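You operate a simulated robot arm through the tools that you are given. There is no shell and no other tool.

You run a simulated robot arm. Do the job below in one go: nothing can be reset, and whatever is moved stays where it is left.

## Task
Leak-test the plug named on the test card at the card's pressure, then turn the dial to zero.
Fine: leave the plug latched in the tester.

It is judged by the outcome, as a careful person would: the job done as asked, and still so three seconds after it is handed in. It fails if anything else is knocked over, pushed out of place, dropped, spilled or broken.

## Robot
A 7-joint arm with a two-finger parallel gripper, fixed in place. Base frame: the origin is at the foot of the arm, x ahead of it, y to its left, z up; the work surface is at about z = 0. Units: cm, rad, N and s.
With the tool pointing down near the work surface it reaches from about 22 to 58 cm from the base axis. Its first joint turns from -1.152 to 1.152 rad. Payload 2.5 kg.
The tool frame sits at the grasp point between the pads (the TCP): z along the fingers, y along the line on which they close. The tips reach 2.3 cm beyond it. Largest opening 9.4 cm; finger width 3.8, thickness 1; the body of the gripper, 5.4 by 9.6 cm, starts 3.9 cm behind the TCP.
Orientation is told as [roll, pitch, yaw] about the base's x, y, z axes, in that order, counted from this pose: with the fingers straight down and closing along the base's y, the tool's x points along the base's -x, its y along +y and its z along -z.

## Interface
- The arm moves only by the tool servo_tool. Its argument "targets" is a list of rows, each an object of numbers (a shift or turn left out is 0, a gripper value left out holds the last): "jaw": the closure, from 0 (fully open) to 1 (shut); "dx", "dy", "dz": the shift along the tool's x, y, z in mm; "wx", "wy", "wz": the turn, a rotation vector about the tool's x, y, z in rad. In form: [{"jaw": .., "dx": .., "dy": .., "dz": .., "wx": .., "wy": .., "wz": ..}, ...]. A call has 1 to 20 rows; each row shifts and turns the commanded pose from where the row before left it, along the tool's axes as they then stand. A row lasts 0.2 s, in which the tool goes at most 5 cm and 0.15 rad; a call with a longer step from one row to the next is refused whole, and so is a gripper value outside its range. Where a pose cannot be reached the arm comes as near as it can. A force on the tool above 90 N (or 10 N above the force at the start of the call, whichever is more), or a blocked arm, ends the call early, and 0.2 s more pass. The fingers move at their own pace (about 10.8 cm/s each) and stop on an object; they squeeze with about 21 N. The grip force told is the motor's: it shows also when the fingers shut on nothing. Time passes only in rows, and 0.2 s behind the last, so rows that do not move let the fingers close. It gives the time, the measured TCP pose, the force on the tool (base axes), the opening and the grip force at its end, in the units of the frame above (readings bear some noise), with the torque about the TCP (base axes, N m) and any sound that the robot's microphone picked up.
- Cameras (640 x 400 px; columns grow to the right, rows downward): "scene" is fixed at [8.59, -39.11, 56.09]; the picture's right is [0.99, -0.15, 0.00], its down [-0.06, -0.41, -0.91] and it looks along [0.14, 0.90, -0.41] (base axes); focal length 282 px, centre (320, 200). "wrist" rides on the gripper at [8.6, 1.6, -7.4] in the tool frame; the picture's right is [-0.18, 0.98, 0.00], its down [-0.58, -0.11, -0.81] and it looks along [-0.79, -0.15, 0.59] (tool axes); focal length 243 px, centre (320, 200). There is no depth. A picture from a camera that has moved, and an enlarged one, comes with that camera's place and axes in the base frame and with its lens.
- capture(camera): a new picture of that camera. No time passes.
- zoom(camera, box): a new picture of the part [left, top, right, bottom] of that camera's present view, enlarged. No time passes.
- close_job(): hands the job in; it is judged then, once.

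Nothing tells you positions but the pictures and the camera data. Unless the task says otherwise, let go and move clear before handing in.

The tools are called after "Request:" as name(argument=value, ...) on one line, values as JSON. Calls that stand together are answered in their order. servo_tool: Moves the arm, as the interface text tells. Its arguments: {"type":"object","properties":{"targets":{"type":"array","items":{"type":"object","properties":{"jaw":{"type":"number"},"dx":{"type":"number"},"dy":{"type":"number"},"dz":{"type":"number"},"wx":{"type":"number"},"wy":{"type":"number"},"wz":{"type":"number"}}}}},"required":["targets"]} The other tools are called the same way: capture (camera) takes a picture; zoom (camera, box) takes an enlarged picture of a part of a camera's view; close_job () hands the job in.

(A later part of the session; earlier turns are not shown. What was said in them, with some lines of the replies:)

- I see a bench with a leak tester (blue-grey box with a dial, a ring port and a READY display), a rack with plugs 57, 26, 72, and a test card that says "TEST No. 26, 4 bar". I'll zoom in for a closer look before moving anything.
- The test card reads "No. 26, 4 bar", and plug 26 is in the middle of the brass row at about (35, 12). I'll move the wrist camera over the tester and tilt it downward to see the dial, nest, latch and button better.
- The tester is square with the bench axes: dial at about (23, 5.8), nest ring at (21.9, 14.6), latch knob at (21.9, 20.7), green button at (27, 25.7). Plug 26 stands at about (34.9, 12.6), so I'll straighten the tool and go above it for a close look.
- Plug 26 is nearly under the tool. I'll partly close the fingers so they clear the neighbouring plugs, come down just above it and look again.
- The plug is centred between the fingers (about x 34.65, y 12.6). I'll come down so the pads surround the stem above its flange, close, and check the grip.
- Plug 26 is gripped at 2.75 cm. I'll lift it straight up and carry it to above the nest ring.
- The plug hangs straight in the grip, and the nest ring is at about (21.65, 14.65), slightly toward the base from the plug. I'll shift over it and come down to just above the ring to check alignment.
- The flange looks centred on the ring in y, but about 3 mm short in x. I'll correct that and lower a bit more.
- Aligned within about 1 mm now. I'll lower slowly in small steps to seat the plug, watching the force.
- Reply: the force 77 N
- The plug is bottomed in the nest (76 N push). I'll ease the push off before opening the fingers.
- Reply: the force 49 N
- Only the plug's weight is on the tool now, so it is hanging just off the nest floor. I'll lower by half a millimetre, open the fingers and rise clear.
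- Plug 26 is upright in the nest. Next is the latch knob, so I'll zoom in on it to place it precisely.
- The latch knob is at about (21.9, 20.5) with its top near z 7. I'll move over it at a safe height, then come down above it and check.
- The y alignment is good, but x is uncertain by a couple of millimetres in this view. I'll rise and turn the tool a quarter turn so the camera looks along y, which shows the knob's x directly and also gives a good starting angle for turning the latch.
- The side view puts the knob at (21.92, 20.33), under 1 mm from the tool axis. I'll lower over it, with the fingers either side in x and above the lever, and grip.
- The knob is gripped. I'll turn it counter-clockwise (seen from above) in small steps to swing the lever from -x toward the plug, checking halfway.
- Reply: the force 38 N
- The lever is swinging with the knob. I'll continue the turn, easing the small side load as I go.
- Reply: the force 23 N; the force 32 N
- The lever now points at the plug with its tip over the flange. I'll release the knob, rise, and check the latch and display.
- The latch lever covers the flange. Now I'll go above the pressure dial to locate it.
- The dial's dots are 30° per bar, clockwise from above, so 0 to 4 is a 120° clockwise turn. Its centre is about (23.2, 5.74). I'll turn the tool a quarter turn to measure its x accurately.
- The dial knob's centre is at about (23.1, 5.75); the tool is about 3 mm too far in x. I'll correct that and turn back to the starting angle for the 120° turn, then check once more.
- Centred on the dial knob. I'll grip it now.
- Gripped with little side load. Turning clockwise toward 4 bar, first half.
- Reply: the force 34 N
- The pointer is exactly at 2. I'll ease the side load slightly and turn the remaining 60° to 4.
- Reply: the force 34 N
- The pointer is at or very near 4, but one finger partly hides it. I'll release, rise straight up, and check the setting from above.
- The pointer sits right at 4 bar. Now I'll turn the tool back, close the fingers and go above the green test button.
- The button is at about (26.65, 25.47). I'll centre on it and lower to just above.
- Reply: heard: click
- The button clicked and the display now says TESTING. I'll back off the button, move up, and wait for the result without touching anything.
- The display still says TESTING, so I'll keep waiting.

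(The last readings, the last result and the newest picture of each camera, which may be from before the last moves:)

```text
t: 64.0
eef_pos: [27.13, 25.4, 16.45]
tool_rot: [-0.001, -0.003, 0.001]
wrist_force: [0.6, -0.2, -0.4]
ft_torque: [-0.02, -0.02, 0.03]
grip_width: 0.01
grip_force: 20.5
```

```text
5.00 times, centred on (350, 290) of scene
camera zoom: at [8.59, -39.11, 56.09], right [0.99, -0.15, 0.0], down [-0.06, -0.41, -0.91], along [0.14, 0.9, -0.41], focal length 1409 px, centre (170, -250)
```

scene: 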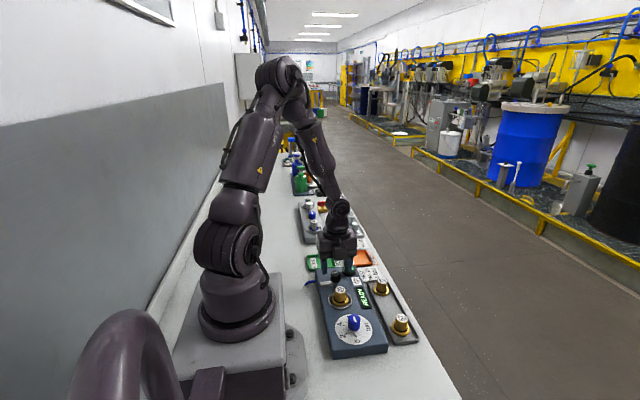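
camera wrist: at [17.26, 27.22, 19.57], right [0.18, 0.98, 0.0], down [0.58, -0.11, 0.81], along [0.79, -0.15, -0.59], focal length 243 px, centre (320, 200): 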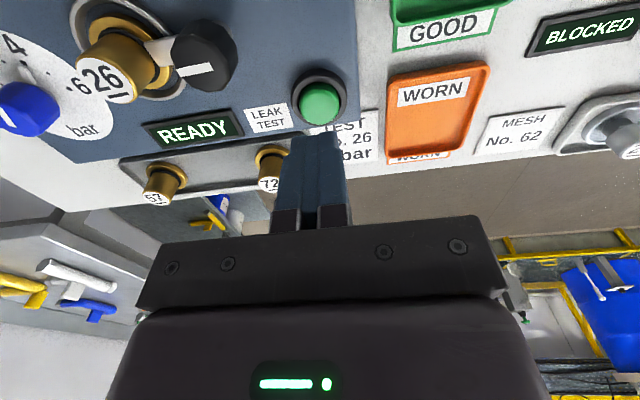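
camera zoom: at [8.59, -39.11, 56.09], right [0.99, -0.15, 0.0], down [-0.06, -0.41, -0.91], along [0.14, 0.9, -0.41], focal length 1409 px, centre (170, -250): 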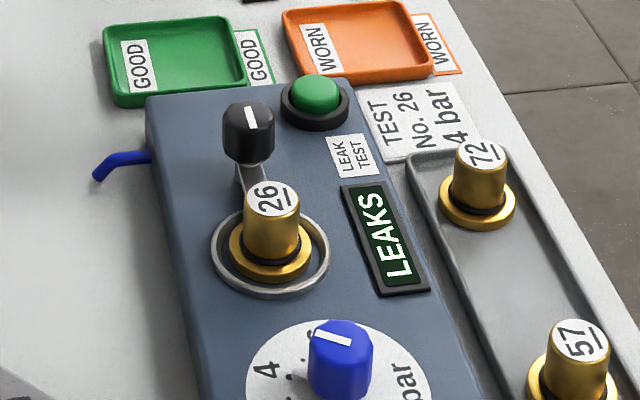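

The test has finished and the display says LEAKS, a completed result at 4 bar. Now I'll go back to the dial, using the same angle it was left at, to turn it to zero.

Request:
servo_tool(targets=[{"dy": -40, "dx": 8, "jaw": 0.45}, {"dy": -40, "dx": 8}, {"dy": -40, "dx": 8}, {"dy": -40, "dx": 8}, {"dy": -38, "dx": 8}, {}])

Request:
servo_tool(targets=[{"wz": 0.1457}, {"wz": 0.1457}, {"wz": 0.1457}, {"wz": 0.1457}, {"wz": 0.1457}, {"wz": 0.1457}, {"wz": 0.1457}, {"wz": 0.1457}, {"wz": 0.1457}, {"wz": 0.1457}, {"wz": 0.1457}, {"wz": 0.1457}, {"dz": 30}, {"dz": 28}, {}, {}, {}])

Request:
capture(camera="wrist")

Request:
zoom(camera="wrist", box=[240, 20, 400, 200])

Request:
zoom(camera="scene", box=[300, 260, 400, 360])

```text
t: 65.4
eef_pos: [22.65, 5.43, 16.22]
tool_rot: [0.0, -0.001, 0.003]
wrist_force: [0.4, 0.5, -0.5]
ft_torque: [0.0, -0.03, 0.0]
grip_width: 5.16
grip_force: 0.1
```

```text
t: 69.0
eef_pos: [22.81, 5.66, 10.6]
tool_rot: [0.001, 0.0, -1.747]
wrist_force: [-0.8, 0.2, 1.4]
ft_torque: [0.01, -0.01, 0.03]
grip_width: 5.18
grip_force: 0.1
```

```text
taken
camera wrist: at [25.96, 13.96, 18.14], right [0.94, -0.35, 0.0], down [-0.21, -0.55, 0.81], along [-0.28, -0.75, -0.59], focal length 243 px, centre (320, 200)
```

wrist: 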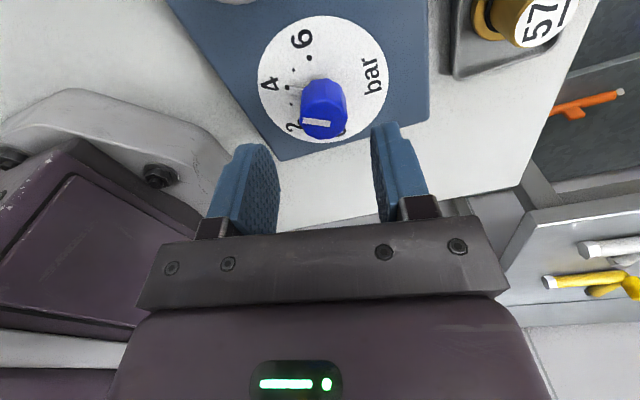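

```text
2.22 times, centred on (320, 110) of wrist
camera zoom: at [25.96, 13.96, 18.14], right [0.94, -0.35, 0.0], down [-0.21, -0.55, 0.81], along [-0.28, -0.75, -0.59], focal length 539 px, centre (320, 400)
```

zoom: 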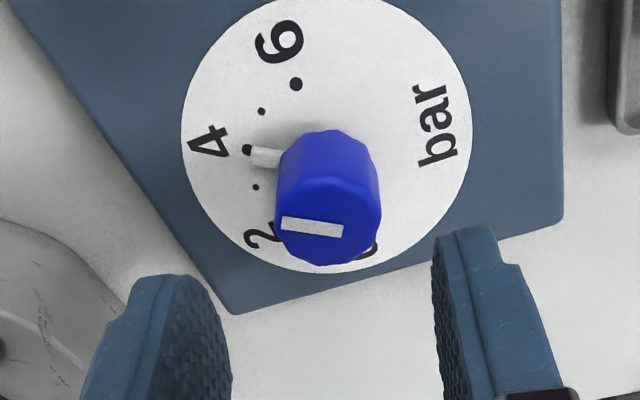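

```text
4.00 times, centred on (350, 310) of scene
camera zoom: at [8.59, -39.11, 56.09], right [0.99, -0.15, 0.0], down [-0.06, -0.41, -0.91], along [0.14, 0.9, -0.41], focal length 1127 px, centre (200, -240)
```

zoom: 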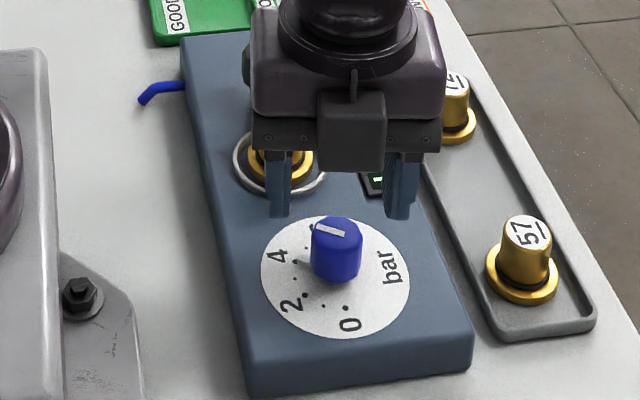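

Request:
servo_tool(targets=[{"dx": 0.5, "dy": 1.75, "dz": 14}, {"dz": 14}, {"dz": 13.5}, {}, {}])

Request:
zoom(camera="wrist", box=[220, 50, 420, 220])

```text
t: 70.2
eef_pos: [22.99, 5.64, 6.38]
tool_rot: [0.002, -0.001, -1.749]
wrist_force: [0.9, -0.2, 0.0]
ft_torque: [-0.01, 0.01, 0.01]
grip_width: 5.16
grip_force: 0.0
```

```text
2.35 times, centred on (320, 135) of wrist
camera zoom: at [26.21, 13.93, 13.88], right [0.94, -0.35, 0.0], down [-0.21, -0.55, 0.81], along [-0.28, -0.75, -0.59], focal length 571 px, centre (320, 353)
```

zoom: 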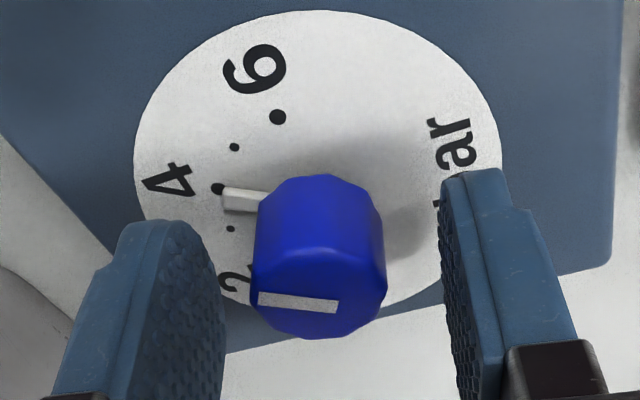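

Centred on the dial again. I'll grip and start turning counter-clockwise toward zero.

Request:
servo_tool(targets=[{"dy": -0.3, "jaw": 1}, {"jaw": 1}, {"jaw": 1}, {}])

Request:
servo_tool(targets=[{"wz": -0.1047}, {"wz": -0.1047}, {"wz": -0.1047}, {"wz": -0.1047}, {"wz": -0.1047}, {"wz": -0.1047}, {"wz": -0.1047}, {"wz": -0.1047}, {"wz": -0.1047}, {"wz": -0.1047}, {}])

Request:
zoom(camera="wrist", box=[220, 50, 420, 220])

```text
t: 71.2
eef_pos: [23.08, 5.57, 6.29]
tool_rot: [-0.001, 0.0, -1.748]
wrist_force: [-11.4, 0.3, 28.5]
ft_torque: [0.09, -0.33, 0.02]
grip_width: 2.74
grip_force: 45.3
```

```text
t: 73.6
eef_pos: [23.1, 5.69, 6.45]
tool_rot: [0.002, -0.002, -0.697]
wrist_force: [2.9, -7.4, 5.7]
ft_torque: [0.43, 0.69, -0.02]
grip_width: 2.72
grip_force: 44.5
```

```text
2.35 times, centred on (320, 135) of wrist
camera zoom: at [17.56, 12.52, 13.85], right [0.77, 0.63, 0.0], down [0.37, -0.46, 0.81], along [0.51, -0.62, -0.59], focal length 571 px, centre (320, 353)
```

zoom: 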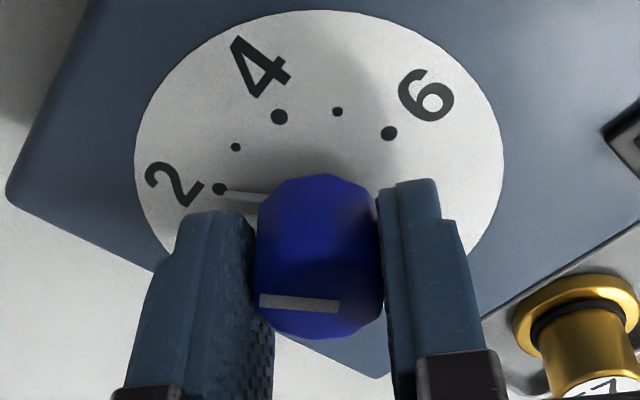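

The dial is halfway at 2 with low forces. I'll turn the remaining 60° to zero.

Request:
servo_tool(targets=[{"wz": -0.1047}, {"wz": -0.1047}, {"wz": -0.1047}, {"wz": -0.1047}, {"wz": -0.1047}, {"wz": -0.1047}, {"wz": -0.1047}, {"wz": -0.1047}, {"wz": -0.1047}, {"wz": -0.1047}, {}])

Request:
zoom(camera="wrist", box=[220, 50, 420, 220])

Request:
zoom(camera="wrist", box=[270, 90, 330, 140])

Request:
zoom(camera="scene", box=[310, 290, 380, 350])

```text
t: 76.0
eef_pos: [23.0, 5.69, 6.33]
tool_rot: [0.002, -0.003, 0.35]
wrist_force: [1.9, 15.2, 6.9]
ft_torque: [0.24, -0.65, -0.69]
grip_width: 2.76
grip_force: 45.0
```

```text
2.35 times, centred on (320, 135) of wrist
camera zoom: at [14.37, 4.3, 13.83], right [-0.16, 0.99, 0.0], down [0.58, 0.1, 0.81], along [0.8, 0.13, -0.59], focal length 571 px, centre (320, 353)
```

zoom: 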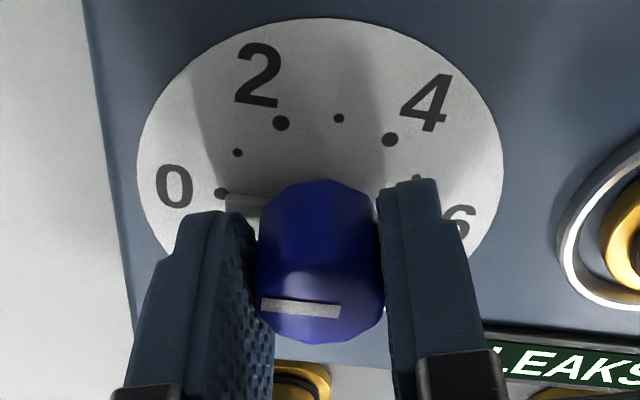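

```text
8.00 times, centred on (300, 115) of wrist
camera zoom: at [14.37, 4.3, 13.83], right [-0.16, 0.99, 0.0], down [0.58, 0.1, 0.81], along [0.8, 0.13, -0.59], focal length 1941 px, centre (480, 880)
```

zoom: 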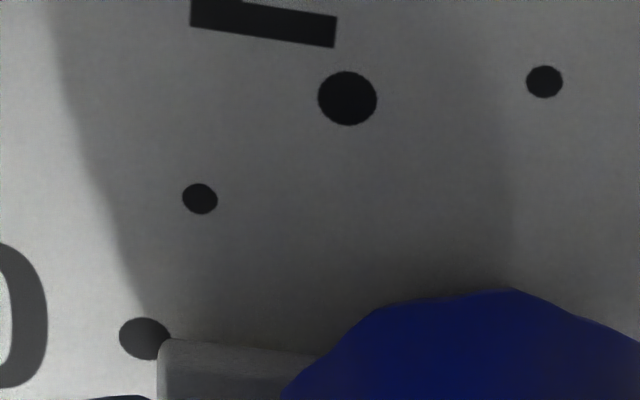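

```text
6.67 times, centred on (345, 320) of scene
camera zoom: at [8.59, -39.11, 56.09], right [0.99, -0.15, 0.0], down [-0.06, -0.41, -0.91], along [0.14, 0.9, -0.41], focal length 1879 px, centre (153, -600)
```

zoom: 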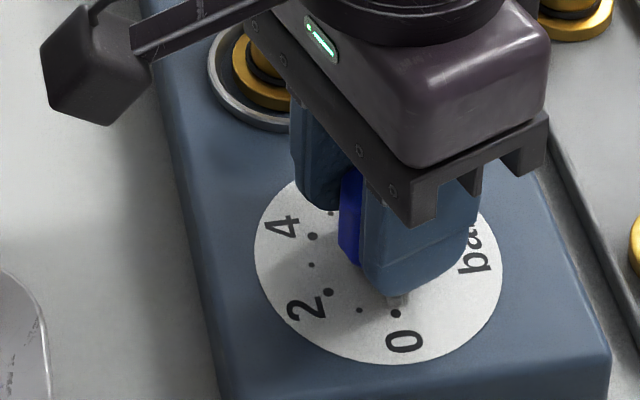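

The pointer is back at the 0 dot, and the torque reading suggests I've reached the zero stop. I'll release, rise clear and verify.

Request:
servo_tool(targets=[{"jaw": 0.45}, {"jaw": 0.45}, {}, {"dz": -25}, {"dz": -40}, {"dz": -40}, {"dz": -40}, {}, {}])

Request:
capture(camera="wrist")

Request:
zoom(camera="wrist", box=[240, 0, 400, 110])

Request:
zoom(camera="scene", box=[310, 290, 380, 350])

Request:
zoom(camera="scene", box=[290, 240, 430, 360])

```text
t: 78.0
eef_pos: [23.09, 5.3, 20.3]
tool_rot: [0.0, -0.002, 0.348]
wrist_force: [0.0, 0.2, -0.9]
ft_torque: [0.04, -0.07, -0.01]
grip_width: 5.17
grip_force: 0.1
```

```text
taken
camera wrist: at [14.46, 3.85, 27.82], right [-0.16, 0.99, 0.0], down [0.58, 0.1, 0.81], along [0.8, 0.13, -0.59], focal length 243 px, centre (320, 200)
```

wrist: 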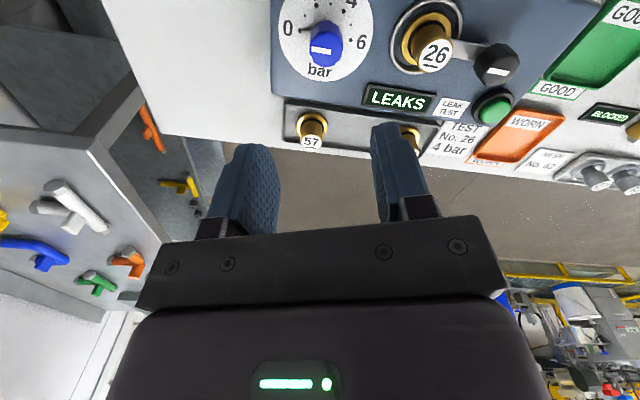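

```text
3.64 times, centred on (320, 55) of wrist
camera zoom: at [14.46, 3.85, 27.82], right [-0.16, 0.99, 0.0], down [0.58, 0.1, 0.81], along [0.8, 0.13, -0.59], focal length 882 px, centre (320, 727)
```

zoom: 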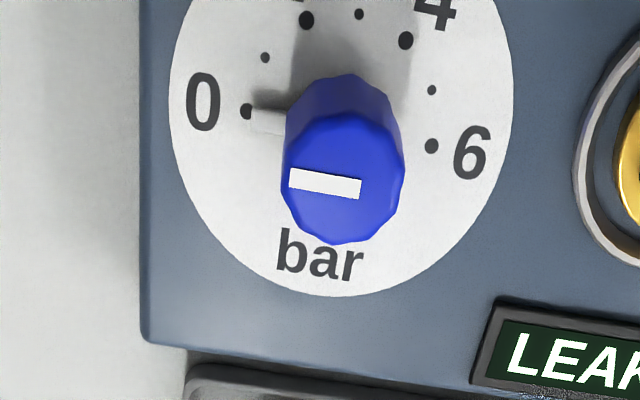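

```text
6.67 times, centred on (345, 320) of scene
camera zoom: at [8.59, -39.11, 56.09], right [0.99, -0.15, 0.0], down [-0.06, -0.41, -0.91], along [0.14, 0.9, -0.41], focal length 1879 px, centre (153, -600)
```

zoom: 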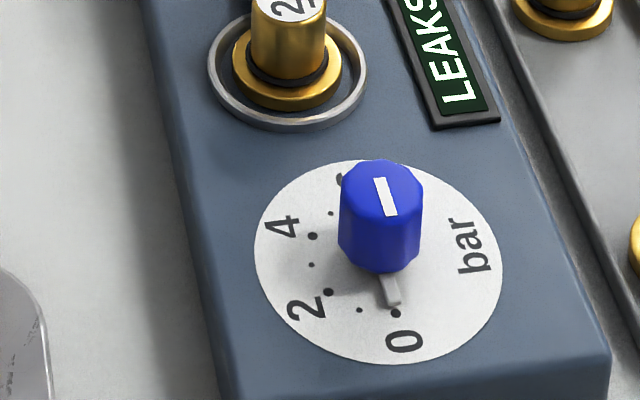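

```text
3.33 times, centred on (360, 300) of scene
camera zoom: at [8.59, -39.11, 56.09], right [0.99, -0.15, 0.0], down [-0.06, -0.41, -0.91], along [0.14, 0.9, -0.41], focal length 940 px, centre (187, -133)
```

zoom: 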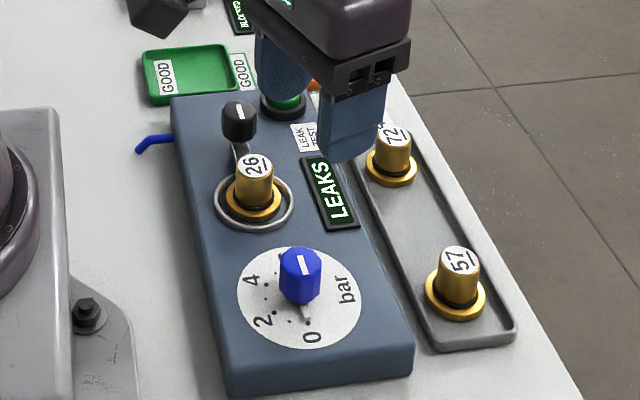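

The dial pointer is back on 0. Plug 26 is upright and latched in the nest, the display shows the finished result (LEAKS), and plugs 57 and 72 are untouched. The arm is open and well clear, so I'm handing the job in.

Request:
close_job()

```text
The job is handed in.
```

I leak-tested plug No. 26 at 4 bar, as the card asked, and it failed: the display reads **LEAKS**. I then turned the dial back to 0 and handed the job in.

- **Plug:** No. 26 is still latched in the tester, as you allowed. I did not sort it into the WORN tray because that wasn't part of the job.
- **Test:** I set the dial to 4 bar with the plug seated and latched, then pressed the green button once. The display showed TESTING and then LEAKS. I ran the test once and did not repeat it.
- **Bench:** plugs 57 and 72 were not moved. The gripper is open, and the arm is stopped well above the tester.
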